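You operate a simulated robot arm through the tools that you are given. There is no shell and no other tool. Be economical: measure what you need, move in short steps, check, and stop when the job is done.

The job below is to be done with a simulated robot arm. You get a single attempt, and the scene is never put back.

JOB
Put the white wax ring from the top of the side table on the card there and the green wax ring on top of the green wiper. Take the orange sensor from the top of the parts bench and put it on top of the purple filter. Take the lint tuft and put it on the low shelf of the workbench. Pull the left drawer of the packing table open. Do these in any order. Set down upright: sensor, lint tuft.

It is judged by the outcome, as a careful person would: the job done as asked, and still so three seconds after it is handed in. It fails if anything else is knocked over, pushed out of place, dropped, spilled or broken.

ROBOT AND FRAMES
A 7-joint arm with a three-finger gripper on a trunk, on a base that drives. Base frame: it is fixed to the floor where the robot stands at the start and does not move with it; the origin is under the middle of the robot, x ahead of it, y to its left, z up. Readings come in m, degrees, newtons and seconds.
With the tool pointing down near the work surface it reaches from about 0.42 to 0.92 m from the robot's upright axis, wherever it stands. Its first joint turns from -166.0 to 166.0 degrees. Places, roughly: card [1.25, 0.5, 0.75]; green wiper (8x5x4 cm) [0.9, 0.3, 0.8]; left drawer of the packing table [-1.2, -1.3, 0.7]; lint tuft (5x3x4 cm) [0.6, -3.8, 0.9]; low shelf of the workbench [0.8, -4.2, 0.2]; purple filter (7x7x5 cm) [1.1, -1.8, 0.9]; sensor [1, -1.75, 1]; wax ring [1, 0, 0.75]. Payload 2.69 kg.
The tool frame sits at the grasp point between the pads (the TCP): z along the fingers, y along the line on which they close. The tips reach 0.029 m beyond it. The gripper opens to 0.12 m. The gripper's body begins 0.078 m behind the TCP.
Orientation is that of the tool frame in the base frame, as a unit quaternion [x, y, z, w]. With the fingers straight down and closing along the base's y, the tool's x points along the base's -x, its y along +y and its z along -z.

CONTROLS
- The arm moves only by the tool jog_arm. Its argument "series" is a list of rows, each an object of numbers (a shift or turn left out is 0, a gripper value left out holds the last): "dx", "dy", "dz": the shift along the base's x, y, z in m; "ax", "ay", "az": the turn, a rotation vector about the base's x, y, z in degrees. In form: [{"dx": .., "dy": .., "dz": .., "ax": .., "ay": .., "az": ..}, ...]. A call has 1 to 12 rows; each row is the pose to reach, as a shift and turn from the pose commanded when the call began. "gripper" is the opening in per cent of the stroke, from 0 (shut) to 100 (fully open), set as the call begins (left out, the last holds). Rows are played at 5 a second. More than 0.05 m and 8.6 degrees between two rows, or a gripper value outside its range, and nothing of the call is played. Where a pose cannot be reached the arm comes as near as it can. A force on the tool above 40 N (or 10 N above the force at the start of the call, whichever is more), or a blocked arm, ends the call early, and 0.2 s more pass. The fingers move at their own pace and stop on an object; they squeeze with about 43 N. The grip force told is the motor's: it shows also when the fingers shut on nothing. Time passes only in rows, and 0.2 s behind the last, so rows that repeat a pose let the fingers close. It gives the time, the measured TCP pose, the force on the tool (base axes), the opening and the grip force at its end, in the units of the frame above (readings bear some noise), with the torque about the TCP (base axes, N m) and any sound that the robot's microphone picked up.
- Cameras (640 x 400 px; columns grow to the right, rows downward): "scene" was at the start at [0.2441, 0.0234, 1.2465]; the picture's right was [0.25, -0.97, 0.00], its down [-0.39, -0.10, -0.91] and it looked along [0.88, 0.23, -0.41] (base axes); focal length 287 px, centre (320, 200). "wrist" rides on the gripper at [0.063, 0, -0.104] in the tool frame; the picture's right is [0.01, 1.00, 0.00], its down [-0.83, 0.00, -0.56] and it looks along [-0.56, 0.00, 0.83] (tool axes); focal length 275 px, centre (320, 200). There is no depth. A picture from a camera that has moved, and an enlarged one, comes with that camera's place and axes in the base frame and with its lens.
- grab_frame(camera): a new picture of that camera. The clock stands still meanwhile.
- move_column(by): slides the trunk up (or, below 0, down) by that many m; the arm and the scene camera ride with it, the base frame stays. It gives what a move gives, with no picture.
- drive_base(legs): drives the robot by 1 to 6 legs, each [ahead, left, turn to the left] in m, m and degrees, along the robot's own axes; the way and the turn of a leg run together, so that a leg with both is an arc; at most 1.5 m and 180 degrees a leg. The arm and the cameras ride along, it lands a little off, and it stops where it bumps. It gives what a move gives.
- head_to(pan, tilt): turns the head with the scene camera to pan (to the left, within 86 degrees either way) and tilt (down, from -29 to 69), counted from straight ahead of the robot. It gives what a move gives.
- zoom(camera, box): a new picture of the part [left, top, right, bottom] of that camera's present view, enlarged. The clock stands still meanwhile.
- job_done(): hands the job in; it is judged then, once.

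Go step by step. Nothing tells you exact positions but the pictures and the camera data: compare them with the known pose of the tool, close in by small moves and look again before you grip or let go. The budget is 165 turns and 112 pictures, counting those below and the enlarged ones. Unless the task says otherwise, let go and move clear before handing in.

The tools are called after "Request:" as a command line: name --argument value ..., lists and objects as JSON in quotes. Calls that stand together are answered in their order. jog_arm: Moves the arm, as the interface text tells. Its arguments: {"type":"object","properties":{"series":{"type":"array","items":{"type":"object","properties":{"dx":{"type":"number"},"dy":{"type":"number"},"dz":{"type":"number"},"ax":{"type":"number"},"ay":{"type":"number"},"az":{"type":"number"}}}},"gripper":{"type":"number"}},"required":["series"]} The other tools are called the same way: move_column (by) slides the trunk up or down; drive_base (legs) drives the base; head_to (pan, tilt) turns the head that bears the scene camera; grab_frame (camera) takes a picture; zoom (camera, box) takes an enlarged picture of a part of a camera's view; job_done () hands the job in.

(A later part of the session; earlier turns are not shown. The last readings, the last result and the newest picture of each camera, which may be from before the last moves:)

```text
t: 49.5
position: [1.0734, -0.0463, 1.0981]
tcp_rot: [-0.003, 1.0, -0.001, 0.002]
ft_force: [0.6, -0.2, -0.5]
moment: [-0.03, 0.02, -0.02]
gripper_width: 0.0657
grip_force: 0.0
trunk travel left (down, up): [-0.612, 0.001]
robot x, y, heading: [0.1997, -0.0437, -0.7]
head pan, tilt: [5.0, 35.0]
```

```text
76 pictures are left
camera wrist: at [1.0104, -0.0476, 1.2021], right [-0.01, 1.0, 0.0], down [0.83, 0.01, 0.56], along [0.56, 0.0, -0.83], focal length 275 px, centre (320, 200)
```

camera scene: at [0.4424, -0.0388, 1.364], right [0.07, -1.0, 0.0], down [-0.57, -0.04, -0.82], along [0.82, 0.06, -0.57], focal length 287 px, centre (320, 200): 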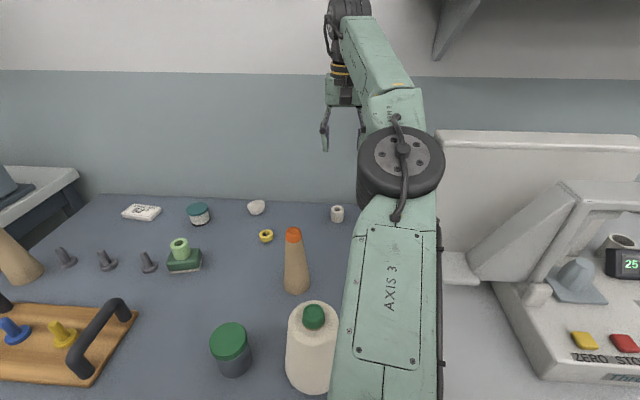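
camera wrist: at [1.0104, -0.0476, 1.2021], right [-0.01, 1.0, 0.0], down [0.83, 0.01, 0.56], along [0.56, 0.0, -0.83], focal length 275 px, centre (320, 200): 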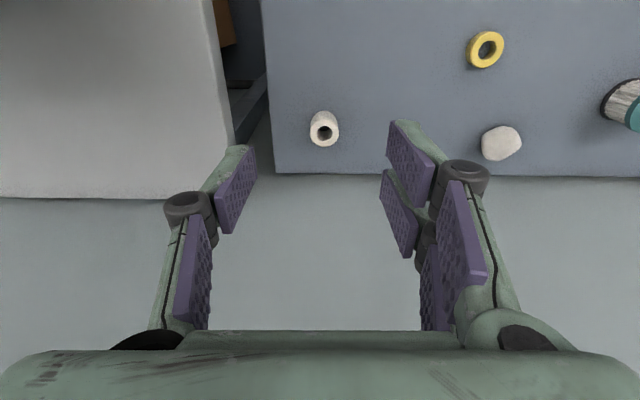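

Request:
jog_arm --series '[{"dx": 0.02, "dz": -0.03}, {"dx": 0.045, "dy": 0.002, "dz": -0.06}, {"dx": 0.068, "dy": 0.003, "dz": -0.095}, {"dx": 0.068, "dy": 0.003, "dz": -0.14}, {"dx": 0.068, "dy": 0.003, "dz": -0.18}]'

Request:
grab_frame --camera "scene"

Request:
grab_frame --camera "wrist"

```text
t: 50.7
position: [1.1387, -0.043, 0.9191]
tcp_rot: [-0.003, 1.0, -0.002, 0.002]
ft_force: [0.5, 0.0, -0.1]
moment: [-0.03, 0.0, -0.01]
gripper_width: 0.0662
grip_force: 0.1
out of reach, approached as far as the arm can: row 2, 3, 4, 5
trunk travel left (down, up): [-0.612, 0.001]
robot x, y, heading: [0.1965, -0.0457, -0.6]
head pan, tilt: [5.0, 35.0]
```

```text
75 pictures are left
camera scene: at [0.4419, -0.0391, 1.3642], right [0.07, -1.0, 0.0], down [-0.57, -0.04, -0.82], along [0.82, 0.06, -0.57], focal length 287 px, centre (320, 200)
```

scene: 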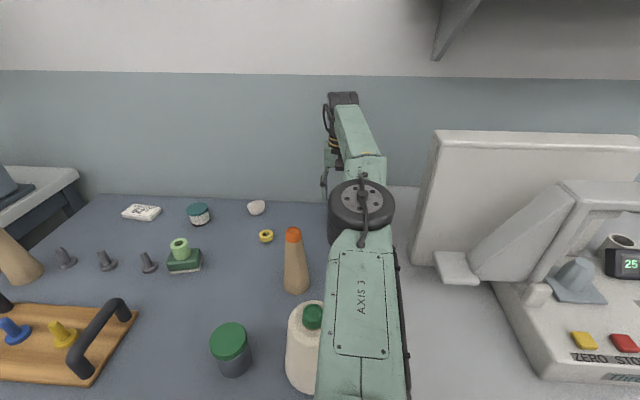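

```text
74 pictures are left
camera wrist: at [1.0743, -0.0438, 1.0218], right [-0.01, 1.0, 0.0], down [0.83, 0.01, 0.56], along [0.56, 0.0, -0.83], focal length 275 px, centre (320, 200)
```

wrist: 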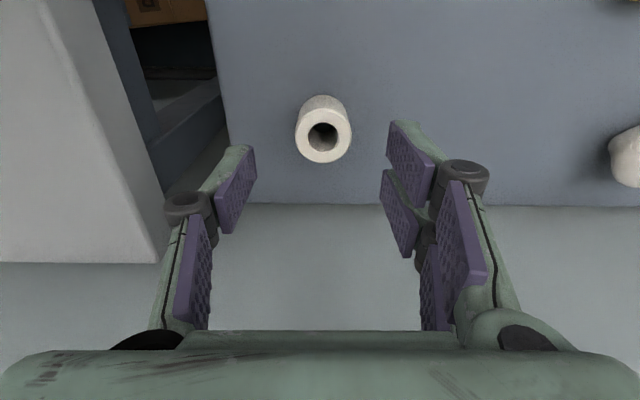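

Arm is nearly fully stretched and the link is close to the bottle; I'll shift the base right/forward slightly and compensate.

Request:
drive_base --legs '[[0.02, -0.05, 0]]'

Request:
jog_arm --series '[{"dx": -0.01, "dy": 0.025}, {"dx": -0.02, "dy": 0.05}]'

Request:
grab_frame --camera "wrist"

Request:
grab_frame --camera "scene"

```text
t: 51.8
position: [1.1582, -0.0909, 0.9168]
tcp_rot: [-0.004, 1.0, -0.001, 0.002]
ft_force: [-0.6, -0.6, -0.5]
moment: [0.02, 0.02, 0.0]
gripper_width: 0.066
grip_force: 0.1
trunk travel left (down, up): [-0.612, 0.001]
robot x, y, heading: [0.2202, -0.095, -0.9]
head pan, tilt: [5.0, 35.0]
```

```text
t: 52.4
position: [1.1378, -0.0408, 0.9193]
tcp_rot: [-0.003, 1.0, -0.002, 0.002]
ft_force: [0.0, 0.7, 0.3]
moment: [-0.01, 0.0, 0.02]
gripper_width: 0.0659
grip_force: 0.1
trunk travel left (down, up): [-0.612, 0.001]
robot x, y, heading: [0.2172, -0.0954, -0.5]
head pan, tilt: [5.0, 35.0]
```

```text
73 pictures are left
camera wrist: at [1.0726, -0.0432, 1.0231], right [-0.01, 1.0, 0.0], down [0.83, 0.01, 0.56], along [0.56, 0.0, -0.83], focal length 275 px, centre (320, 200)
```

wrist: 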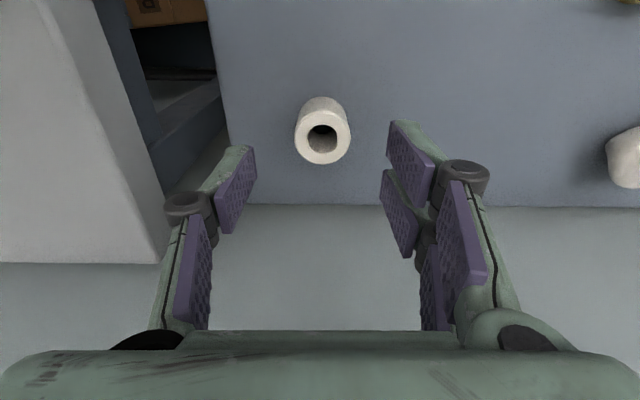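

```text
72 pictures are left
camera scene: at [0.4612, -0.0886, 1.3642], right [0.08, -1.0, 0.0], down [-0.57, -0.04, -0.82], along [0.82, 0.06, -0.57], focal length 287 px, centre (320, 200)
```

scene: 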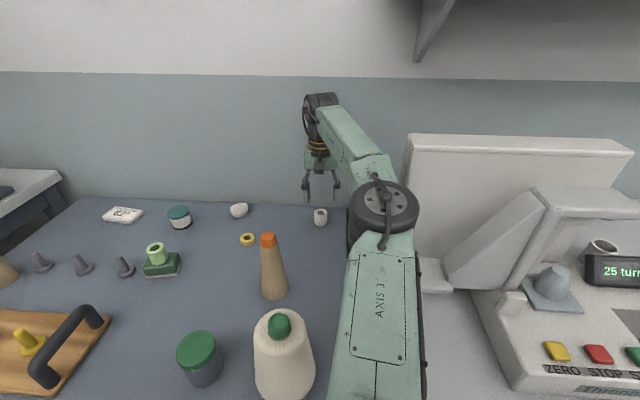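

Request:
jog_arm --series '[{"dx": 0.008, "dz": -0.03}, {"dx": 0.008, "dz": -0.06}]'

Request:
grab_frame --camera "wrist"

Request:
grab_frame --camera "scene"

```text
t: 53.0
position: [1.1451, -0.0405, 0.8577]
tcp_rot: [-0.003, 1.0, -0.002, 0.003]
ft_force: [0.8, 0.7, -0.1]
moment: [0.02, -0.04, 0.02]
gripper_width: 0.066
grip_force: 0.0
trunk travel left (down, up): [-0.612, 0.001]
robot x, y, heading: [0.2184, -0.094, -0.3]
head pan, tilt: [5.0, 35.0]
```

```text
71 pictures are left
camera wrist: at [1.0811, -0.0426, 0.9621], right [-0.01, 1.0, 0.0], down [0.83, 0.01, 0.56], along [0.56, 0.0, -0.83], focal length 275 px, centre (320, 200)
```

wrist: 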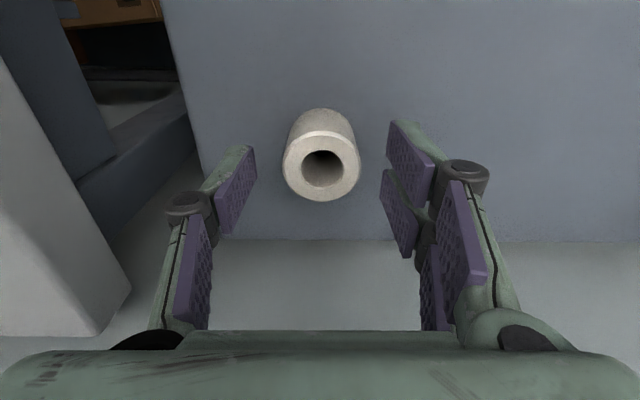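

```text
70 pictures are left
camera scene: at [0.4615, -0.0888, 1.3641], right [0.08, -1.0, 0.0], down [-0.57, -0.04, -0.82], along [0.82, 0.06, -0.57], focal length 287 px, centre (320, 200)
```

scene: 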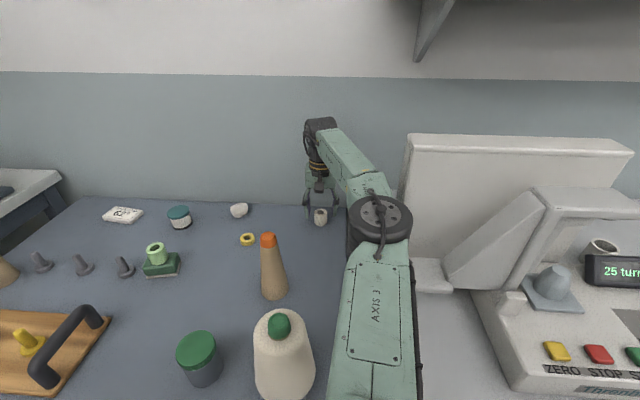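

Centred. Descend 24 mm, close fully, then lift slowly.

Request:
jog_arm --series '[{"dz": -0.012}, {"dz": -0.024}]'

Request:
jog_arm --series '[{"dz": 0}, {"dz": 0}, {"dz": 0}, {"dz": 0}, {"dz": 0}, {"dz": 0}, {"dz": 0}]' --gripper 0

Request:
jog_arm --series '[{"dz": 0.006}, {"dz": 0.012}, {"dz": 0.02}, {"dz": 0.03}, {"dz": 0.04}]'

Request:
grab_frame --camera "wrist"

```text
t: 53.5
position: [1.1458, -0.0405, 0.8344]
tcp_rot: [-0.002, 1.0, -0.002, 0.003]
ft_force: [-0.3, 0.0, -0.4]
moment: [-0.02, 0.02, -0.01]
gripper_width: 0.0662
grip_force: 0.0
trunk travel left (down, up): [-0.612, 0.001]
robot x, y, heading: [0.2166, -0.095, -0.8]
head pan, tilt: [5.0, 35.0]
```

```text
t: 55.1
position: [1.1447, -0.0404, 0.834]
tcp_rot: [-0.003, 1.0, -0.002, 0.002]
ft_force: [-0.5, -0.6, -0.5]
moment: [-0.01, 0.0, -0.01]
gripper_width: 0.0383
grip_force: 42.8
trunk travel left (down, up): [-0.612, 0.001]
robot x, y, heading: [0.2195, -0.0922, -0.4]
head pan, tilt: [5.0, 35.0]
```

```text
t: 56.4
position: [1.1459, -0.0389, 0.8738]
tcp_rot: [-0.003, 1.0, -0.001, 0.003]
ft_force: [0.5, 0.7, -1.0]
moment: [-0.03, 0.01, 0.04]
gripper_width: 0.0383
grip_force: 43.7
trunk travel left (down, up): [-0.612, 0.001]
robot x, y, heading: [0.2155, -0.0923, -0.8]
head pan, tilt: [5.0, 35.0]
```

```text
69 pictures are left
camera wrist: at [1.0815, -0.0425, 0.9779], right [-0.01, 1.0, 0.0], down [0.83, 0.01, 0.56], along [0.56, 0.0, -0.83], focal length 275 px, centre (320, 200)
```

wrist: 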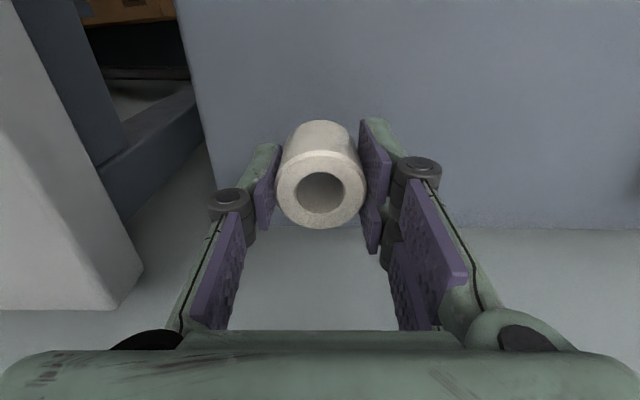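

White ring held. Lift, retract, and drive around toward the card at ≈(1.113, 0.573), keeping the link between jar and board handle.

Request:
jog_arm --series '[{"dx": -0.01, "dz": 0.035}, {"dx": -0.02, "dz": 0.075}, {"dx": -0.03, "dz": 0.115}, {"dx": -0.045, "dz": 0.155}, {"dx": -0.06, "dz": 0.195}, {"dx": -0.07, "dz": 0.226}]'

Request:
drive_base --legs '[[-0.36, 0, 0.5], [0, 0.425, 0], [0.2, 0, 0]]'

Request:
grab_frame --camera "scene"

```text
t: 57.8
position: [1.0756, -0.0409, 1.0993]
tcp_rot: [-0.003, 1.0, -0.001, 0.002]
ft_force: [0.1, 1.1, -0.5]
moment: [0.02, 0.01, -0.01]
gripper_width: 0.0381
grip_force: 42.8
trunk travel left (down, up): [-0.612, 0.001]
robot x, y, heading: [0.2197, -0.0943, -0.6]
head pan, tilt: [5.0, 35.0]
```

```text
t: 64.6
position: [0.9146, 0.385, 1.0981]
tcp_rot: [-0.011, 1.0, -0.002, 0.003]
ft_force: [-0.4, 0.1, -0.9]
moment: [0.0, 0.04, 0.02]
gripper_width: 0.0378
grip_force: 43.2
trunk travel left (down, up): [-0.612, 0.001]
robot x, y, heading: [0.0568, 0.3172, 0.1]
head pan, tilt: [5.0, 35.0]
```

```text
68 pictures are left
camera scene: at [0.3007, 0.3276, 1.3639], right [0.09, -1.0, 0.0], down [-0.57, -0.05, -0.82], along [0.82, 0.07, -0.57], focal length 287 px, centre (320, 200)
```

scene: 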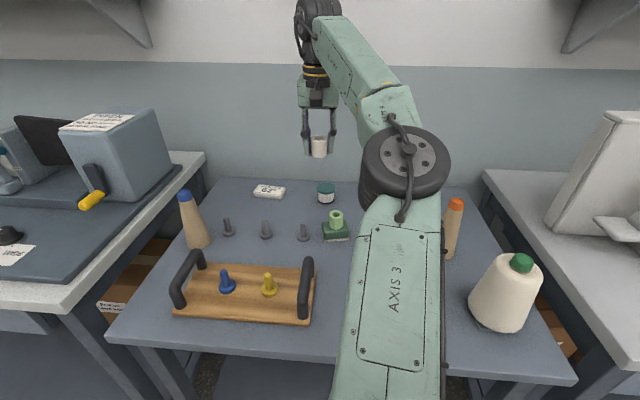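

Request:
drive_base --legs '[[0.17, 0, 0]]'

Request:
jog_arm --series '[{"dx": 0.0, "dy": 0.04}, {"dx": 0.0, "dy": 0.08}, {"dx": 0.01, "dy": 0.12}, {"dx": 0.015, "dy": 0.16, "dz": -0.02}, {"dx": 0.02, "dy": 0.188, "dz": -0.06}]'

Request:
grab_frame --camera "scene"

Request:
grab_frame --camera "wrist"

```text
t: 66.0
position: [1.0848, 0.3843, 1.0971]
tcp_rot: [-0.011, 1.0, -0.002, 0.002]
ft_force: [0.3, 0.3, -1.7]
moment: [0.03, 0.02, -0.02]
gripper_width: 0.0381
grip_force: 43.4
trunk travel left (down, up): [-0.612, 0.001]
robot x, y, heading: [0.2297, 0.3192, 0.2]
head pan, tilt: [5.0, 35.0]
```

```text
t: 67.2
position: [1.0879, 0.5691, 1.0374]
tcp_rot: [-0.01, 1.0, -0.003, 0.002]
ft_force: [0.1, 0.6, -0.3]
moment: [-0.02, 0.01, 0.04]
gripper_width: 0.0382
grip_force: 42.7
out of reach, approached as far as the arm can: row 3, 4, 5
trunk travel left (down, up): [-0.612, 0.001]
robot x, y, heading: [0.2299, 0.3191, 0.4]
head pan, tilt: [5.0, 35.0]
```

```text
67 pictures are left
camera scene: at [0.471, 0.3288, 1.3641], right [0.09, -1.0, 0.0], down [-0.57, -0.05, -0.82], along [0.82, 0.07, -0.57], focal length 287 px, centre (320, 200)
```

scene: 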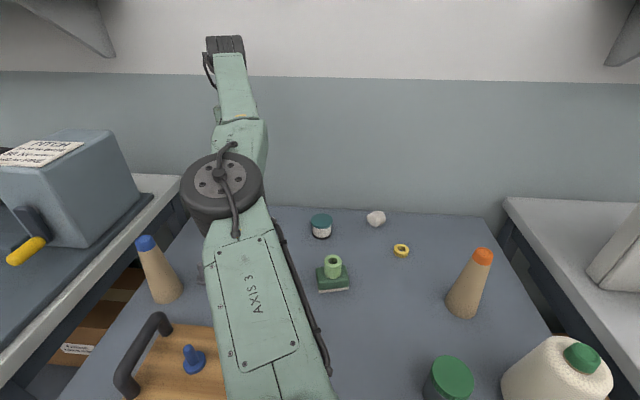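

```text
66 pictures are left
camera wrist: at [1.0252, 0.567, 1.1413], right [-0.03, 1.0, 0.0], down [0.83, 0.02, 0.56], along [0.56, 0.01, -0.83], focal length 275 px, centre (320, 200)
```

wrist: 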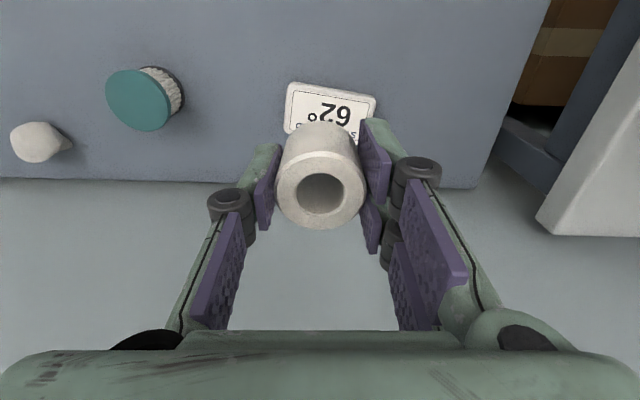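

The link is now above the board's right handle; I need its height. I'll use the head tilt as a small stereo baseline.

Request:
head_to --pan 5 --tilt 64

Request:
grab_frame --camera "scene"

```text
t: 68.2
position: [1.0889, 0.5676, 1.0376]
tcp_rot: [-0.011, 1.0, -0.002, 0.001]
ft_force: [-0.5, 1.0, -0.7]
moment: [0.02, -0.03, -0.02]
gripper_width: 0.0382
grip_force: 43.0
trunk travel left (down, up): [-0.612, 0.001]
robot x, y, heading: [0.2287, 0.3184, -0.1]
head pan, tilt: [5.0, 64.0]
```

```text
65 pictures are left
camera scene: at [0.445, 0.3255, 1.3254], right [0.09, -1.0, 0.0], down [-0.89, -0.08, -0.44], along [0.44, 0.04, -0.9], focal length 287 px, centre (320, 200)
```

scene: 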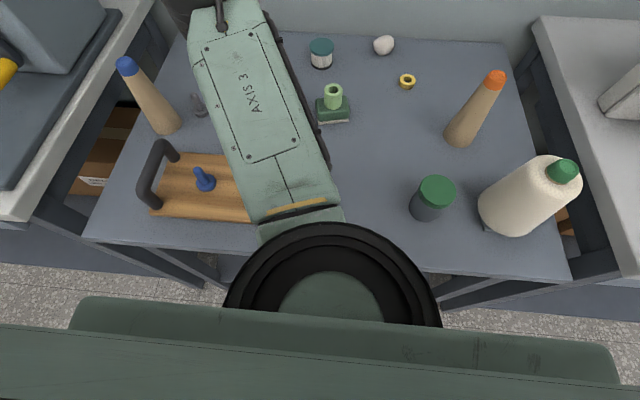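

Good: link's top surface is at z≈1.13, so it clears the handle. The card centre is ≈(1.117, 0.576); I'll lower over it.

Request:
head_to --pan 15 --tilt 45

Request:
jog_arm --series '[{"dx": 0.01, "dy": 0.003, "dz": -0.035}, {"dx": 0.02, "dy": 0.007, "dz": -0.07}, {"dx": 0.026, "dy": 0.007, "dz": -0.105}, {"dx": 0.028, "dy": 0.007, "dz": -0.135}]'

Request:
grab_frame --camera "wrist"

Request:
grab_frame --camera "scene"

```text
t: 69.0
position: [1.0895, 0.569, 1.039]
tcp_rot: [-0.01, 1.0, -0.002, 0.001]
ft_force: [-0.1, -0.8, -0.1]
moment: [0.0, 0.02, 0.0]
gripper_width: 0.0381
grip_force: 43.6
trunk travel left (down, up): [-0.612, 0.001]
robot x, y, heading: [0.2266, 0.3139, 0.2]
head pan, tilt: [15.0, 45.0]
```

```text
t: 70.0
position: [1.1209, 0.5754, 0.9029]
tcp_rot: [-0.011, 1.0, -0.002, 0.0]
ft_force: [1.0, 0.1, -1.0]
moment: [-0.01, 0.01, 0.02]
gripper_width: 0.0382
grip_force: 42.9
out of reach, approached as far as the arm can: row 4
trunk travel left (down, up): [-0.612, 0.001]
robot x, y, heading: [0.2311, 0.3176, 0.2]
head pan, tilt: [15.0, 45.0]
```

```text
64 pictures are left
camera wrist: at [1.0578, 0.5731, 1.0065], right [-0.03, 1.0, 0.0], down [0.83, 0.02, 0.56], along [0.56, 0.01, -0.83], focal length 275 px, centre (320, 200)
```

wrist: 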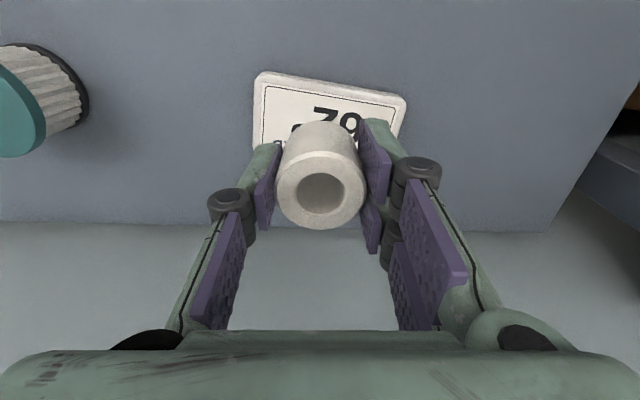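

```text
63 pictures are left
camera scene: at [0.4621, 0.3413, 1.3493], right [0.26, -0.97, 0.0], down [-0.68, -0.18, -0.71], along [0.68, 0.18, -0.71], focal length 287 px, centre (320, 200)
```

scene: 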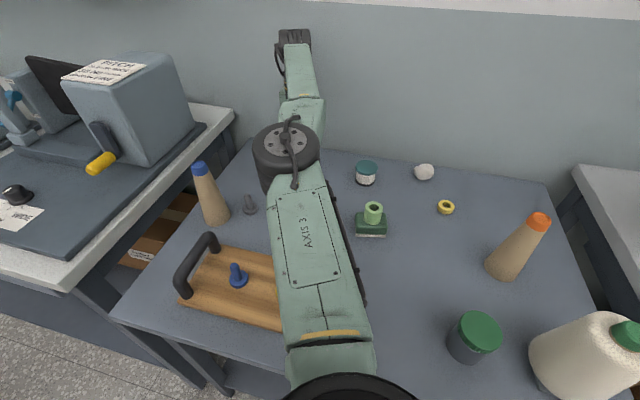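

Request:
jog_arm --series '[{"dx": -0.002, "dz": -0.02}, {"dx": -0.003, "dz": -0.04}]'

Request:
grab_frame --camera "wrist"

```text
t: 70.6
position: [1.1257, 0.579, 0.8638]
tcp_rot: [-0.011, 1.0, -0.002, 0.001]
ft_force: [0.3, 0.1, -0.3]
moment: [0.0, 0.01, 0.01]
gripper_width: 0.038
grip_force: 42.8
out of reach, approached as far as the arm can: row 1, 2
trunk travel left (down, up): [-0.612, 0.001]
robot x, y, heading: [0.2293, 0.3165, 0.2]
head pan, tilt: [15.0, 45.0]
```

```text
62 pictures are left
camera wrist: at [1.0617, 0.5759, 0.9674], right [-0.03, 1.0, 0.0], down [0.83, 0.02, 0.56], along [0.56, 0.01, -0.83], focal length 275 px, centre (320, 200)
```

wrist: 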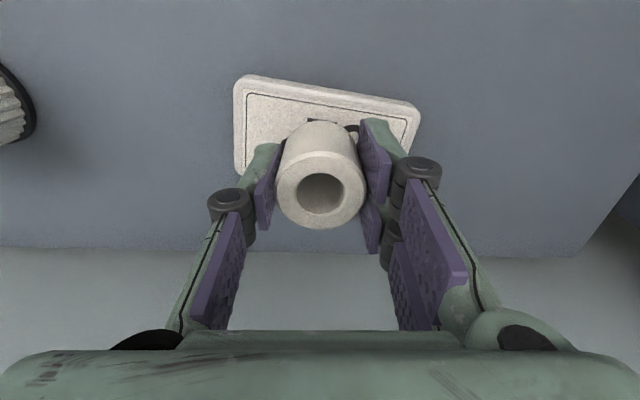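

Slightly too far; correct x by −12 mm.

Request:
jog_arm --series '[{"dx": -0.006, "dy": -0.001}, {"dx": -0.011, "dy": -0.002}]'

Request:
grab_frame --camera "wrist"

```text
t: 71.2
position: [1.1246, 0.581, 0.8647]
tcp_rot: [-0.011, 1.0, -0.001, 0.002]
ft_force: [0.8, 0.5, -0.7]
moment: [-0.02, 0.02, 0.0]
gripper_width: 0.0382
grip_force: 43.1
out of reach, approached as far as the arm can: row 1, 2
trunk travel left (down, up): [-0.612, 0.001]
robot x, y, heading: [0.2256, 0.3197, -0.1]
head pan, tilt: [15.0, 45.0]
```

```text
61 pictures are left
camera wrist: at [1.0602, 0.5786, 0.9694], right [-0.03, 1.0, 0.0], down [0.83, 0.02, 0.56], along [0.56, 0.01, -0.83], focal length 275 px, centre (320, 200)
```

wrist: 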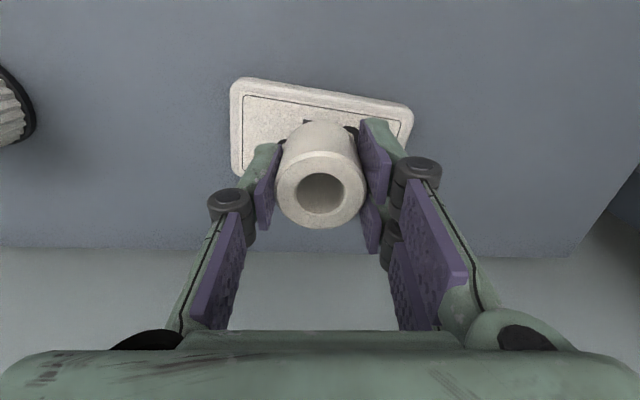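

Request:
jog_arm --series '[{"dx": -0.007, "dy": -0.003}, {"dx": -0.014, "dy": -0.006}]'

```text
t: 71.8
position: [1.1251, 0.5796, 0.8661]
tcp_rot: [-0.011, 1.0, -0.002, 0.002]
ft_force: [0.5, 0.0, -0.5]
moment: [0.0, -0.01, -0.01]
gripper_width: 0.0381
grip_force: 43.3
out of reach, approached as far as the arm can: row 1, 2
trunk travel left (down, up): [-0.612, 0.001]
robot x, y, heading: [0.2263, 0.3174, -0.0]
head pan, tilt: [15.0, 45.0]
```

Request:
jog_arm --series '[{"dx": -0.015}, {"dx": -0.03}]'

```text
t: 72.4
position: [1.1205, 0.5898, 0.869]
tcp_rot: [-0.01, 1.0, -0.002, 0.002]
ft_force: [0.2, 0.5, -0.6]
moment: [0.01, 0.0, 0.01]
gripper_width: 0.0379
grip_force: 43.0
out of reach, approached as far as the arm can: row 1, 2
trunk travel left (down, up): [-0.612, 0.001]
robot x, y, heading: [0.2262, 0.3197, 0.2]
head pan, tilt: [15.0, 45.0]
```

The arm is stuck straight (singular), so I'll fine-position with the base and lower with the trunk.

Request:
drive_base --legs '[[-0.003, -0.013, 0]]'

Request:
grab_frame --camera "wrist"

```text
t: 73.2
position: [1.1178, 0.576, 0.8675]
tcp_rot: [-0.01, 1.0, -0.002, 0.002]
ft_force: [-0.4, -0.3, 0.4]
moment: [-0.02, 0.04, 0.02]
gripper_width: 0.0378
grip_force: 43.2
trunk travel left (down, up): [-0.612, 0.001]
robot x, y, heading: [0.2299, 0.3057, 0.0]
head pan, tilt: [15.0, 45.0]
```

```text
60 pictures are left
camera wrist: at [1.0538, 0.5734, 0.9729], right [-0.03, 1.0, 0.0], down [0.83, 0.02, 0.56], along [0.56, 0.01, -0.83], focal length 275 px, centre (320, 200)
```

wrist: 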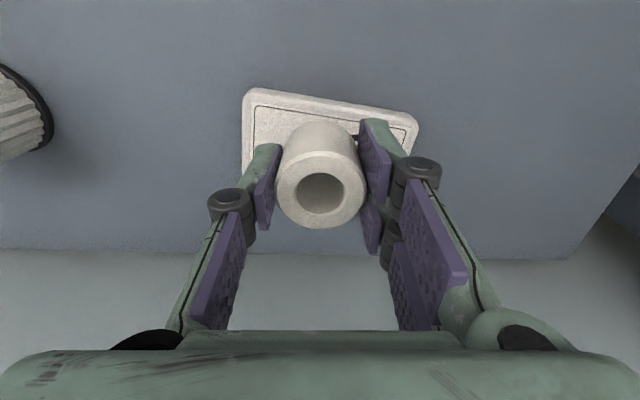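

Request:
move_column --by -0.01

Request:
move_column --by -0.003

```text
t: 73.8
position: [1.1165, 0.5766, 0.8596]
tcp_rot: [-0.01, 1.0, -0.002, 0.002]
ft_force: [0.2, 0.3, 0.4]
moment: [-0.01, -0.01, 0.02]
gripper_width: 0.0379
grip_force: 42.7
trunk travel left (down, up): [-0.602, 0.011]
robot x, y, heading: [0.2222, 0.3084, 0.4]
head pan, tilt: [15.0, 45.0]
```

```text
t: 74.3
position: [1.118, 0.5766, 0.8556]
tcp_rot: [-0.01, 1.0, -0.001, 0.001]
ft_force: [0.4, -0.6, -0.6]
moment: [-0.02, -0.01, -0.03]
gripper_width: 0.0381
grip_force: 43.0
trunk travel left (down, up): [-0.599, 0.014]
robot x, y, heading: [0.2243, 0.3088, 0.2]
head pan, tilt: [15.0, 45.0]
```

Request:
move_column --by -0.003

Request:
grab_frame --camera "wrist"

```text
t: 74.8
position: [1.1175, 0.5755, 0.8517]
tcp_rot: [-0.01, 1.0, -0.002, 0.001]
ft_force: [-0.2, 0.1, -0.6]
moment: [-0.02, 0.02, -0.01]
gripper_width: 0.0379
grip_force: 43.2
trunk travel left (down, up): [-0.596, 0.017]
robot x, y, heading: [0.2264, 0.3079, 0.2]
head pan, tilt: [15.0, 45.0]
```

```text
59 pictures are left
camera wrist: at [1.0538, 0.5737, 0.9567], right [-0.03, 1.0, 0.0], down [0.83, 0.02, 0.56], along [0.56, 0.01, -0.83], focal length 275 px, centre (320, 200)
```

wrist: 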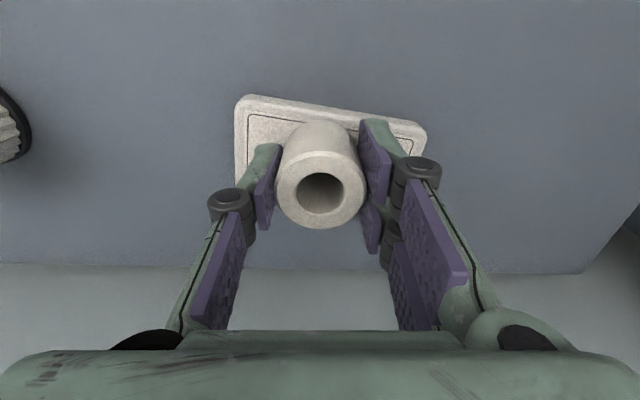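

Request:
move_column --by -0.003

Request:
move_column --by -0.002

```text
t: 75.3
position: [1.1175, 0.5766, 0.8493]
tcp_rot: [-0.011, 1.0, -0.002, 0.002]
ft_force: [0.0, 0.6, 0.4]
moment: [0.0, 0.0, -0.01]
gripper_width: 0.0381
grip_force: 42.7
trunk travel left (down, up): [-0.593, 0.02]
robot x, y, heading: [0.227, 0.3022, 0.3]
head pan, tilt: [15.0, 45.0]
```

```text
t: 75.9
position: [1.1172, 0.5774, 0.8488]
tcp_rot: [-0.011, 1.0, -0.001, 0.002]
ft_force: [1.7, -0.5, 8.1]
moment: [-0.01, -0.05, 0.01]
gripper_width: 0.0381
grip_force: 43.1
trunk travel left (down, up): [-0.591, 0.022]
robot x, y, heading: [0.2249, 0.306, 0.3]
head pan, tilt: [15.0, 45.0]
```

Contact (8 N). Release.

Request:
jog_arm --series '[{"dz": 0}, {"dz": 0}]' --gripper 60

Request:
move_column --by 0.022

Request:
grab_frame --camera "wrist"

```text
t: 76.5
position: [1.1178, 0.5764, 0.8478]
tcp_rot: [-0.011, 1.0, -0.002, 0.002]
ft_force: [-0.5, 0.0, 0.4]
moment: [0.02, -0.05, 0.01]
gripper_width: 0.0719
grip_force: 0.2
trunk travel left (down, up): [-0.591, 0.022]
robot x, y, heading: [0.2273, 0.3042, 0.1]
head pan, tilt: [15.0, 45.0]
```

```text
t: 77.1
position: [1.1172, 0.5768, 0.8699]
tcp_rot: [-0.01, 1.0, -0.002, 0.002]
ft_force: [0.3, -0.1, 0.0]
moment: [-0.02, 0.0, 0.02]
gripper_width: 0.0721
grip_force: 0.0
trunk travel left (down, up): [-0.613, 0.0]
robot x, y, heading: [0.2283, 0.3091, 0.3]
head pan, tilt: [15.0, 45.0]
```

```text
58 pictures are left
camera wrist: at [1.0541, 0.5737, 0.9731], right [-0.03, 1.0, 0.0], down [0.83, 0.02, 0.56], along [0.56, 0.01, -0.83], focal length 275 px, centre (320, 200)
```

wrist: 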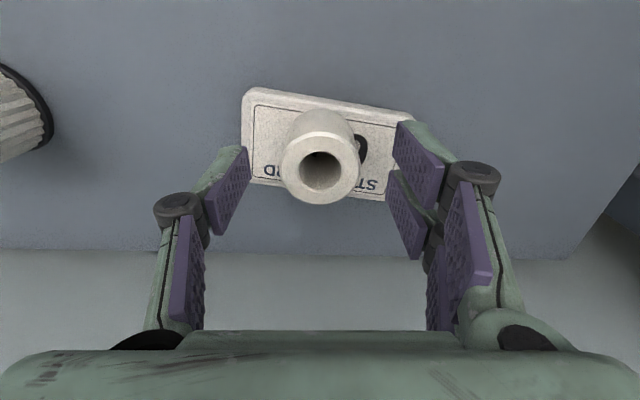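

White ring sits on the card. Raise clear.

Request:
jog_arm --series '[{"dz": 0.015}, {"dz": 0.03}]'

Request:
jog_arm --series '[{"dz": 0.04}, {"dz": 0.08}, {"dx": -0.02, "dz": 0.12}, {"dx": -0.05, "dz": 0.15}, {"dx": -0.09, "dz": 0.17}, {"dx": -0.13, "dz": 0.18}]'

Request:
grab_frame --camera "scene"

```text
t: 77.7
position: [1.1139, 0.5762, 0.8988]
tcp_rot: [-0.011, 1.0, -0.001, 0.002]
ft_force: [0.2, -0.8, -0.2]
moment: [0.01, 0.0, 0.02]
gripper_width: 0.072
grip_force: 0.1
out of reach, approached as far as the arm can: row 2
trunk travel left (down, up): [-0.613, 0.0]
robot x, y, heading: [0.2277, 0.3077, 0.1]
head pan, tilt: [15.0, 45.0]
```

```text
t: 79.1
position: [1.047, 0.5918, 1.0917]
tcp_rot: [-0.011, 1.0, -0.002, 0.0]
ft_force: [0.3, -0.1, 0.2]
moment: [0.01, -0.01, -0.01]
gripper_width: 0.0721
grip_force: 0.0
out of reach, approached as far as the arm can: row 1, 2, 3, 4, 5, 6
trunk travel left (down, up): [-0.613, 0.0]
robot x, y, heading: [0.2263, 0.3051, 0.3]
head pan, tilt: [15.0, 45.0]
```

```text
57 pictures are left
camera scene: at [0.4594, 0.3282, 1.3498], right [0.26, -0.97, 0.0], down [-0.68, -0.18, -0.71], along [0.68, 0.18, -0.71], focal length 287 px, centre (320, 200)
```

scene: 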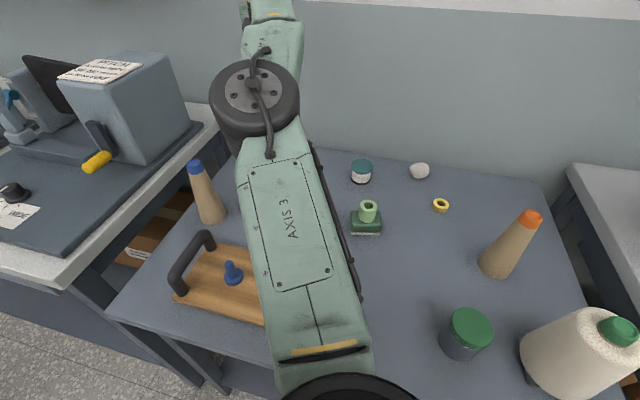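

Both rings placed. I back off, tuck the arm, and look towards the right side for the parts bench.

Request:
drive_base --legs '[[-0.5, 0, 0]]'

Request:
jog_arm --series '[{"dx": -0.04, "dy": -0.03}, {"dx": -0.08, "dy": -0.06}, {"dx": -0.12, "dy": -0.09}, {"dx": -0.16, "dy": -0.12}, {"dx": -0.2, "dy": -0.14}, {"dx": -0.24, "dy": -0.16}, {"dx": -0.28, "dy": -0.18}, {"dx": -0.31, "dy": -0.2}]'

Request:
head_to --pan -60 --tilt 20

Request:
grab_frame --camera "scene"

```text
t: 82.1
position: [0.54, 0.5921, 1.0928]
tcp_rot: [-0.012, 1.0, -0.001, 0.0]
ft_force: [-0.1, -0.6, 0.3]
moment: [-0.02, -0.01, -0.01]
gripper_width: 0.0718
grip_force: 0.0
trunk travel left (down, up): [-0.613, 0.0]
robot x, y, heading: [-0.2836, 0.3012, 0.2]
head pan, tilt: [15.0, 45.0]
```

```text
t: 83.9
position: [0.5655, 0.4825, 1.1274]
tcp_rot: [-0.012, 1.0, -0.002, -0.001]
ft_force: [0.2, -0.2, 0.2]
moment: [0.0, 0.01, 0.01]
gripper_width: 0.072
grip_force: 0.1
out of reach, approached as far as the arm can: row 1, 2, 3, 4, 5, 6, 7, 8
trunk travel left (down, up): [-0.613, 0.0]
robot x, y, heading: [-0.2795, 0.3074, 0.4]
head pan, tilt: [15.0, 45.0]
```

```text
t: 85.4
position: [0.5659, 0.4822, 1.1293]
tcp_rot: [-0.011, 1.0, -0.002, 0.001]
ft_force: [1.2, -0.2, 0.4]
moment: [0.01, 0.01, 0.01]
gripper_width: 0.0722
grip_force: 0.0
trunk travel left (down, up): [-0.613, 0.0]
robot x, y, heading: [-0.2843, 0.3009, 0.3]
head pan, tilt: [-60.0, 20.0]
```

```text
56 pictures are left
camera scene: at [-0.0786, 0.2251, 1.3887], right [-0.86, -0.51, 0.0], down [-0.17, 0.3, -0.94], along [0.47, -0.81, -0.34], focal length 287 px, centre (320, 200)
```

scene: 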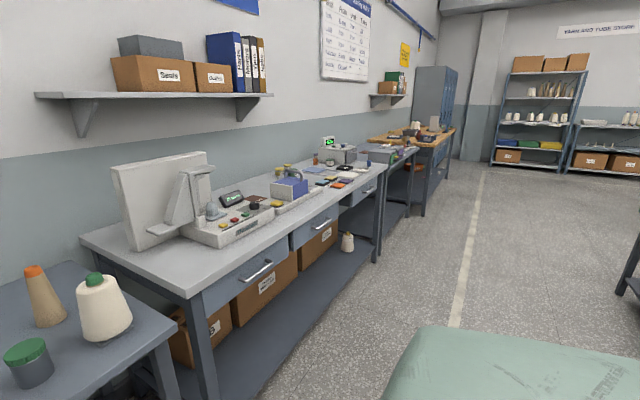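

The arm didn't retract properly (commanded target likely drifted beyond reach). I'll shift the command back to a feasible pose.

Request:
jog_arm --series '[{"dx": 0.05}, {"dx": 0.1}, {"dx": 0.15, "dz": -0.03}, {"dx": 0.2, "dz": -0.06}, {"dx": 0.25, "dz": -0.08}]'

```text
refused: row 3 steps farther than a row can; nothing moved
```

Request:
jog_arm --series '[{"dx": 0.05}, {"dx": 0.1}, {"dx": 0.14, "dz": -0.03}, {"dx": 0.18, "dz": -0.06}, {"dx": 0.22, "dz": -0.08}]'

Request:
head_to --pan 10 --tilt 20

Request:
grab_frame --camera "scene"

```text
t: 86.6
position: [0.6221, 0.4659, 1.0024]
tcp_rot: [-0.012, 1.0, -0.003, 0.0]
ft_force: [0.4, 0.5, 0.5]
moment: [0.0, -0.01, -0.01]
gripper_width: 0.0721
grip_force: 0.2
out of reach, approached as far as the arm can: row 1, 2, 3, 4, 5
trunk travel left (down, up): [-0.613, 0.0]
robot x, y, heading: [-0.2815, 0.3047, 0.5]
head pan, tilt: [-60.0, 20.0]
```

```text
t: 88.0
position: [0.6203, 0.4659, 1.004]
tcp_rot: [-0.011, 1.0, -0.002, 0.0]
ft_force: [-0.2, -0.2, 0.1]
moment: [0.0, 0.01, 0.01]
gripper_width: 0.0724
grip_force: 0.0
trunk travel left (down, up): [-0.613, 0.0]
robot x, y, heading: [-0.2792, 0.3022, 0.3]
head pan, tilt: [10.0, 20.0]
```

```text
55 pictures are left
camera scene: at [-0.034, 0.3221, 1.3887], right [0.18, -0.98, 0.0], down [-0.34, -0.06, -0.94], along [0.92, 0.17, -0.34], focal length 287 px, centre (320, 200)
```

scene: 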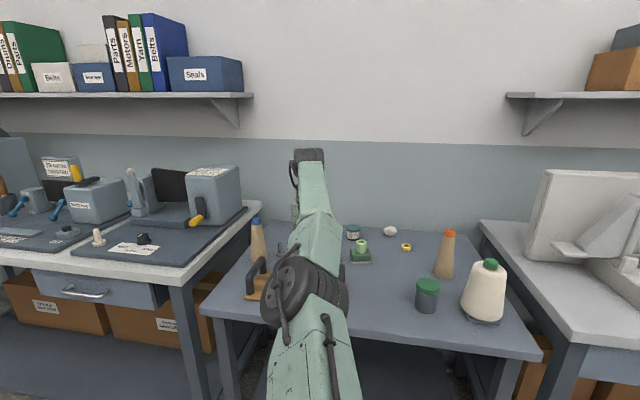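

Request:
jog_arm --series '[{"dx": -0.03, "dz": -0.03}, {"dx": -0.06, "dz": -0.06}, {"dx": -0.09, "dz": -0.09}, {"dx": -0.12, "dz": -0.12}, {"dx": -0.15, "dz": -0.13}, {"dx": -0.19, "dz": -0.13}, {"dx": -0.23, "dz": -0.13}]'

```text
t: 89.6
position: [0.6357, 0.4656, 0.9309]
tcp_rot: [-0.012, 1.0, -0.003, -0.001]
ft_force: [0.1, -0.1, 0.7]
moment: [0.02, 0.04, -0.04]
gripper_width: 0.0719
grip_force: 0.0
out of reach, approached as far as the arm can: row 1, 2, 3, 4, 5, 6, 7
trunk travel left (down, up): [-0.613, 0.0]
robot x, y, heading: [-0.2841, 0.3064, 0.4]
head pan, tilt: [10.0, 20.0]
```

Request:
jog_arm --series '[{"dz": 0.05}, {"dz": 0.1}, {"dz": 0.14}]'

Request:
jog_arm --series '[{"dy": -0.05}, {"dy": -0.1}]'

Request:
jog_arm --series '[{"dx": -0.05}, {"dx": -0.1}, {"dx": -0.15}]'

```text
t: 90.4
position: [0.5934, 0.4489, 1.0804]
tcp_rot: [-0.012, 1.0, -0.001, 0.002]
ft_force: [-1.3, -1.5, 0.8]
moment: [0.02, -0.07, 0.01]
gripper_width: 0.0719
grip_force: 0.1
out of reach, approached as far as the arm can: row 1, 2, 3
trunk travel left (down, up): [-0.613, 0.0]
robot x, y, heading: [-0.2812, 0.3032, 0.1]
head pan, tilt: [10.0, 20.0]
```

```text
t: 91.0
position: [0.6097, 0.3609, 1.0873]
tcp_rot: [-0.006, 1.0, 0.0, 0.009]
ft_force: [0.4, 0.1, -0.9]
moment: [0.02, -0.01, 0.01]
gripper_width: 0.0719
grip_force: 0.0
out of reach, approached as far as the arm can: row 1, 2
trunk travel left (down, up): [-0.613, 0.0]
robot x, y, heading: [-0.2799, 0.307, 0.2]
head pan, tilt: [10.0, 20.0]
```

```text
t: 91.8
position: [0.4452, 0.3475, 1.079]
tcp_rot: [-0.01, 1.0, -0.001, 0.001]
ft_force: [-0.4, 0.4, 0.2]
moment: [-0.02, 0.0, -0.01]
gripper_width: 0.0718
grip_force: 0.0
trunk travel left (down, up): [-0.613, 0.0]
robot x, y, heading: [-0.2813, 0.3022, 0.4]
head pan, tilt: [10.0, 20.0]
```

Arm free again. Tuck a bit more and drive right to the parts bench.

Request:
jog_arm --series '[{"dx": -0.04}, {"dx": -0.08}, {"dx": -0.12}, {"dx": -0.16}, {"dx": -0.19}]'

Request:
drive_base --legs '[[0, -1.4, 0], [0, -0.6, 0]]'

Request:
head_to --pan -10 --tilt 25

Request:
grab_frame --camera "scene"

```text
t: 93.0
position: [0.2514, 0.3532, 1.0785]
tcp_rot: [-0.011, 1.0, -0.001, 0.0]
ft_force: [0.0, -0.4, -0.7]
moment: [0.04, 0.02, 0.02]
gripper_width: 0.072
grip_force: 0.0
trunk travel left (down, up): [-0.613, 0.0]
robot x, y, heading: [-0.2797, 0.3053, 0.4]
head pan, tilt: [10.0, 20.0]
```

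```text
t: 108.7
position: [0.2538, -1.6414, 1.0791]
tcp_rot: [-0.009, 1.0, -0.002, 0.001]
ft_force: [-0.1, -0.1, 0.4]
moment: [0.0, -0.01, 0.03]
gripper_width: 0.0722
grip_force: 0.1
trunk travel left (down, up): [-0.613, 0.0]
robot x, y, heading: [-0.2815, -1.689, -0.2]
head pan, tilt: [10.0, 20.0]
```

```text
t: 109.5
position: [0.2533, -1.6401, 1.0783]
tcp_rot: [-0.01, 1.0, -0.001, 0.001]
ft_force: [-0.6, 0.2, -0.6]
moment: [0.03, -0.02, -0.04]
gripper_width: 0.072
grip_force: 0.1
trunk travel left (down, up): [-0.613, 0.0]
robot x, y, heading: [-0.2781, -1.6842, 0.3]
head pan, tilt: [-10.0, 25.0]
```

```text
54 pictures are left
camera scene: at [-0.0342, -1.7013, 1.3806], right [-0.17, -0.99, 0.0], down [-0.42, 0.07, -0.91], along [0.89, -0.16, -0.42], focal length 287 px, centre (320, 200)
```

scene: 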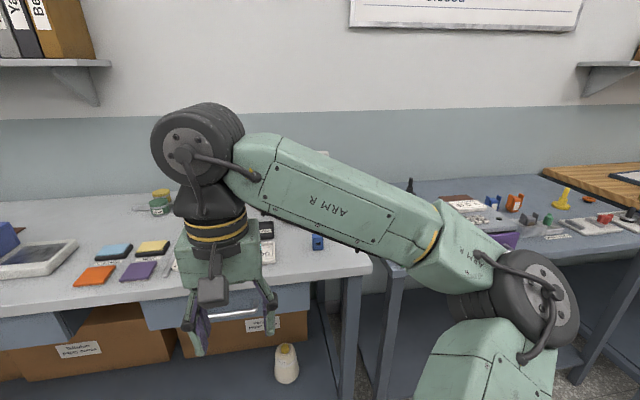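

The target spot is hidden behind the arm. I'll move further right and look back left.

Request:
drive_base --legs '[[0, -0.45, 0]]'

Request:
head_to --pan 25 --tilt 28

Request:
grab_frame --camera "scene"

```text
t: 113.6
position: [0.2535, -2.0894, 1.079]
tcp_rot: [-0.01, 1.0, -0.001, 0.001]
ft_force: [0.3, 0.5, -0.1]
moment: [0.0, -0.02, 0.01]
gripper_width: 0.0722
grip_force: 0.0
trunk travel left (down, up): [-0.613, 0.0]
robot x, y, heading: [-0.2834, -2.1359, 0.2]
head pan, tilt: [-10.0, 25.0]
```

```text
t: 114.6
position: [0.2533, -2.089, 1.0792]
tcp_rot: [-0.009, 1.0, -0.002, 0.001]
ft_force: [-0.6, 0.2, 0.0]
moment: [0.0, 0.02, 0.03]
gripper_width: 0.0723
grip_force: 0.1
trunk travel left (down, up): [-0.613, 0.0]
robot x, y, heading: [-0.2745, -2.1375, 0.2]
head pan, tilt: [25.0, 28.0]
```

```text
53 pictures are left
camera scene: at [-0.0417, -2.0966, 1.3758], right [0.42, -0.91, 0.0], down [-0.43, -0.2, -0.88], along [0.8, 0.37, -0.47], focal length 287 px, centre (320, 200)
```

scene: 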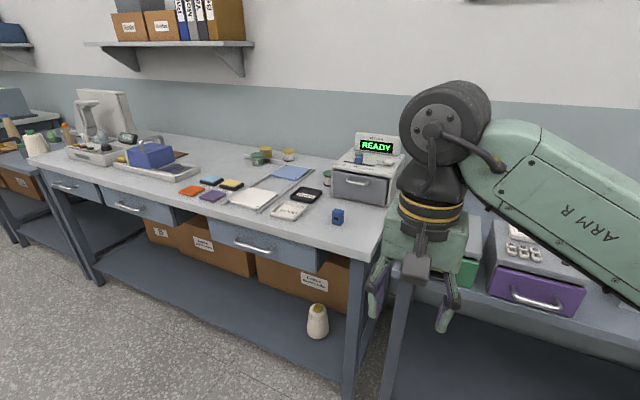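

Request:
zoom --camera "scene" --box '[180, 110, 420, 260]'

Request:
head_to --pan -45 --tilt 28

Request:
grab_frame --camera "scene"

```text
2.67 times, centred on (300, 185) of scene
camera zoom: at [-0.0417, -2.0966, 1.3758], right [0.42, -0.91, 0.0], down [-0.43, -0.2, -0.88], along [0.8, 0.37, -0.47], focal length 766 px, centre (373, 240)
```

zoom: 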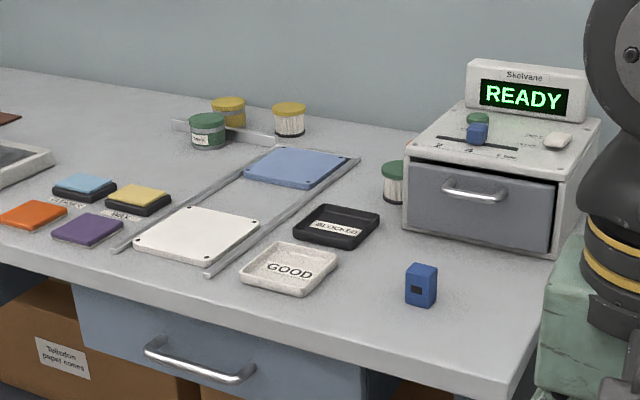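

```text
t: 116.0
position: [0.2544, -2.0884, 1.0797]
tcp_rot: [-0.009, 1.0, -0.001, 0.001]
ft_force: [-0.3, -0.3, -0.7]
moment: [0.01, -0.01, -0.02]
gripper_width: 0.0721
grip_force: 0.2
trunk travel left (down, up): [-0.613, 0.0]
robot x, y, heading: [-0.275, -2.1352, -0.1]
head pan, tilt: [-45.0, 28.0]
```

```text
51 pictures are left
camera scene: at [-0.0597, -2.1996, 1.3758], right [-0.71, -0.71, 0.0], down [-0.33, 0.33, -0.88], along [0.63, -0.62, -0.47], focal length 287 px, centre (320, 200)
```

scene: 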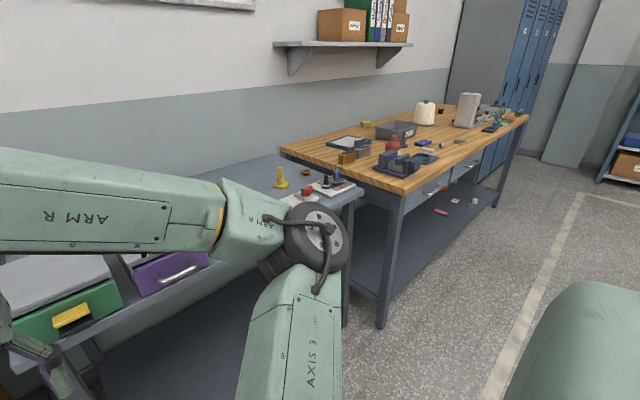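

The orange sensor isn't clearly found yet; I'll look from further right past the arm.

Request:
drive_base --legs '[[0, -0.45, 0]]'

Request:
head_to --pan 40 --tilt 22

Request:
grab_frame --camera "scene"

Request:
zoom --camera "scene" --box '[230, 140, 470, 290]'

```text
t: 120.0
position: [0.255, -2.5402, 1.079]
tcp_rot: [-0.013, 1.0, -0.001, 0.0]
ft_force: [-0.6, 0.2, 0.2]
moment: [0.0, -0.02, -0.01]
gripper_width: 0.0719
grip_force: 0.0
trunk travel left (down, up): [-0.613, 0.0]
robot x, y, heading: [-0.277, -2.5919, 0.5]
head pan, tilt: [-45.0, 28.0]
```

```text
t: 121.6
position: [0.256, -2.5405, 1.0787]
tcp_rot: [-0.014, 1.0, -0.002, 0.001]
ft_force: [-0.2, -0.2, -0.1]
moment: [-0.02, 0.03, 0.0]
gripper_width: 0.072
grip_force: 0.1
trunk travel left (down, up): [-0.613, 0.0]
robot x, y, heading: [-0.2767, -2.5912, 0.9]
head pan, tilt: [40.0, 22.0]
```

```text
50 pictures are left
camera scene: at [-0.0513, -2.5282, 1.3854], right [0.65, -0.76, 0.0], down [-0.28, -0.24, -0.93], along [0.71, 0.6, -0.37], focal length 287 px, centre (320, 200)
```

scene: 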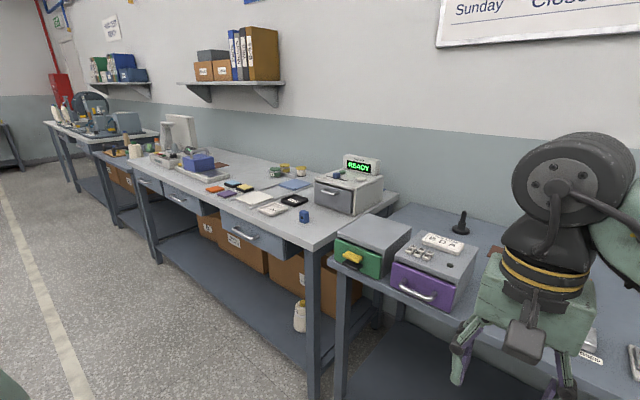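

```text
2.67 times, centred on (350, 215) of scene
camera zoom: at [-0.0513, -2.5282, 1.3854], right [0.65, -0.76, 0.0], down [-0.28, -0.24, -0.93], along [0.71, 0.6, -0.37], focal length 766 px, centre (240, 160)
```

zoom: 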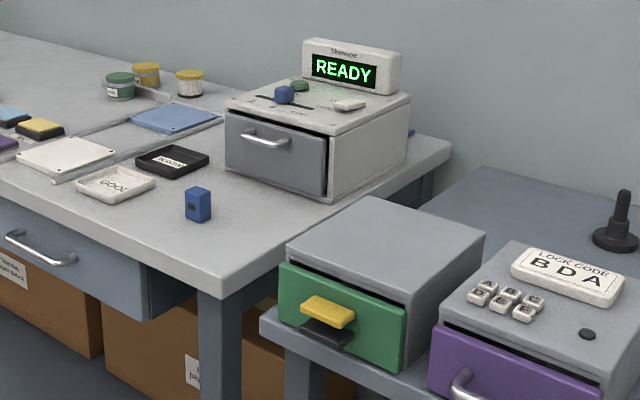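

Request:
drive_base --legs '[[0, -0.5, 0]]'

Request:
head_to --pan 28 --tilt 25

Request:
grab_frame --camera "scene"

```text
t: 126.1
position: [0.2598, -3.0498, 1.0796]
tcp_rot: [-0.01, 1.0, -0.002, 0.001]
ft_force: [0.6, 0.5, 1.4]
moment: [-0.02, -0.01, 0.01]
gripper_width: 0.072
grip_force: 0.1
trunk travel left (down, up): [-0.613, 0.0]
robot x, y, heading: [-0.2734, -3.0967, 0.5]
head pan, tilt: [40.0, 22.0]
```

```text
t: 126.8
position: [0.2588, -3.0503, 1.0787]
tcp_rot: [-0.009, 1.0, -0.002, 0.0]
ft_force: [0.2, -0.1, -0.8]
moment: [-0.01, -0.01, -0.02]
gripper_width: 0.0719
grip_force: 0.0
trunk travel left (down, up): [-0.613, 0.0]
robot x, y, heading: [-0.2779, -3.0969, 0.1]
head pan, tilt: [28.0, 25.0]
```

```text
48 pictures are left
camera scene: at [-0.0381, -3.0513, 1.3806], right [0.47, -0.88, 0.0], down [-0.37, -0.2, -0.91], along [0.8, 0.43, -0.42], focal length 287 px, centre (320, 200)
```

scene: 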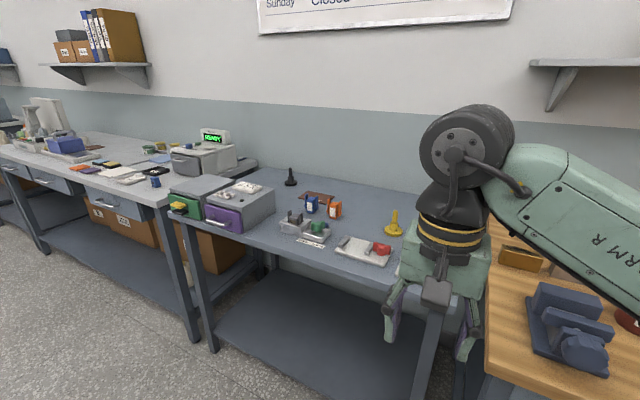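

Request:
zoom --camera "scene" --box '[200, 150, 420, 288]'

Request:
zoom --camera "scene" --box '[0, 110, 250, 260]'

```text
2.90 times, centred on (310, 219) of scene
camera zoom: at [-0.0381, -3.0513, 1.3806], right [0.47, -0.88, 0.0], down [-0.37, -0.2, -0.91], along [0.8, 0.43, -0.42], focal length 833 px, centre (349, 145)
```

zoom: 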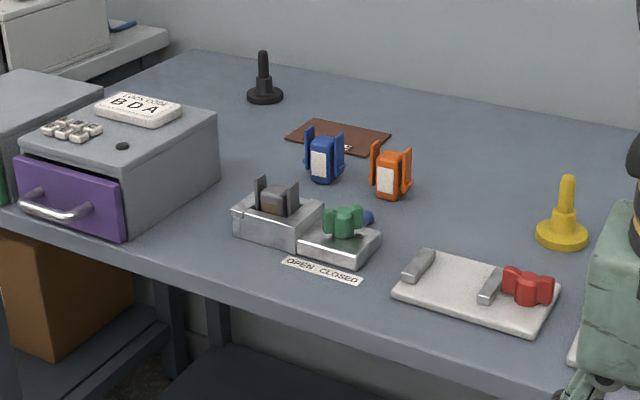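

```text
2.56 times, centred on (125, 185) of scene
camera zoom: at [-0.0381, -3.0513, 1.3806], right [0.47, -0.88, 0.0], down [-0.37, -0.2, -0.91], along [0.8, 0.43, -0.42], focal length 736 px, centre (819, 238)
```

zoom: 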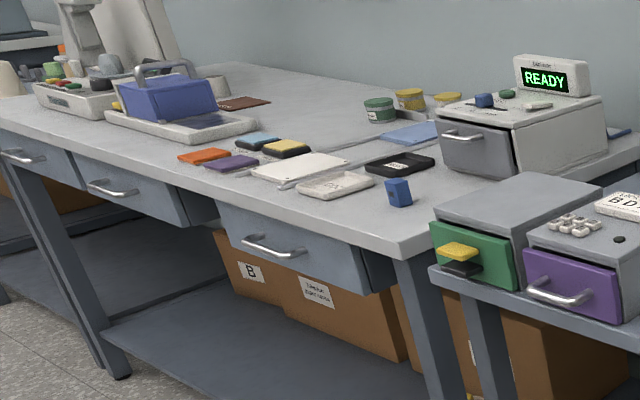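

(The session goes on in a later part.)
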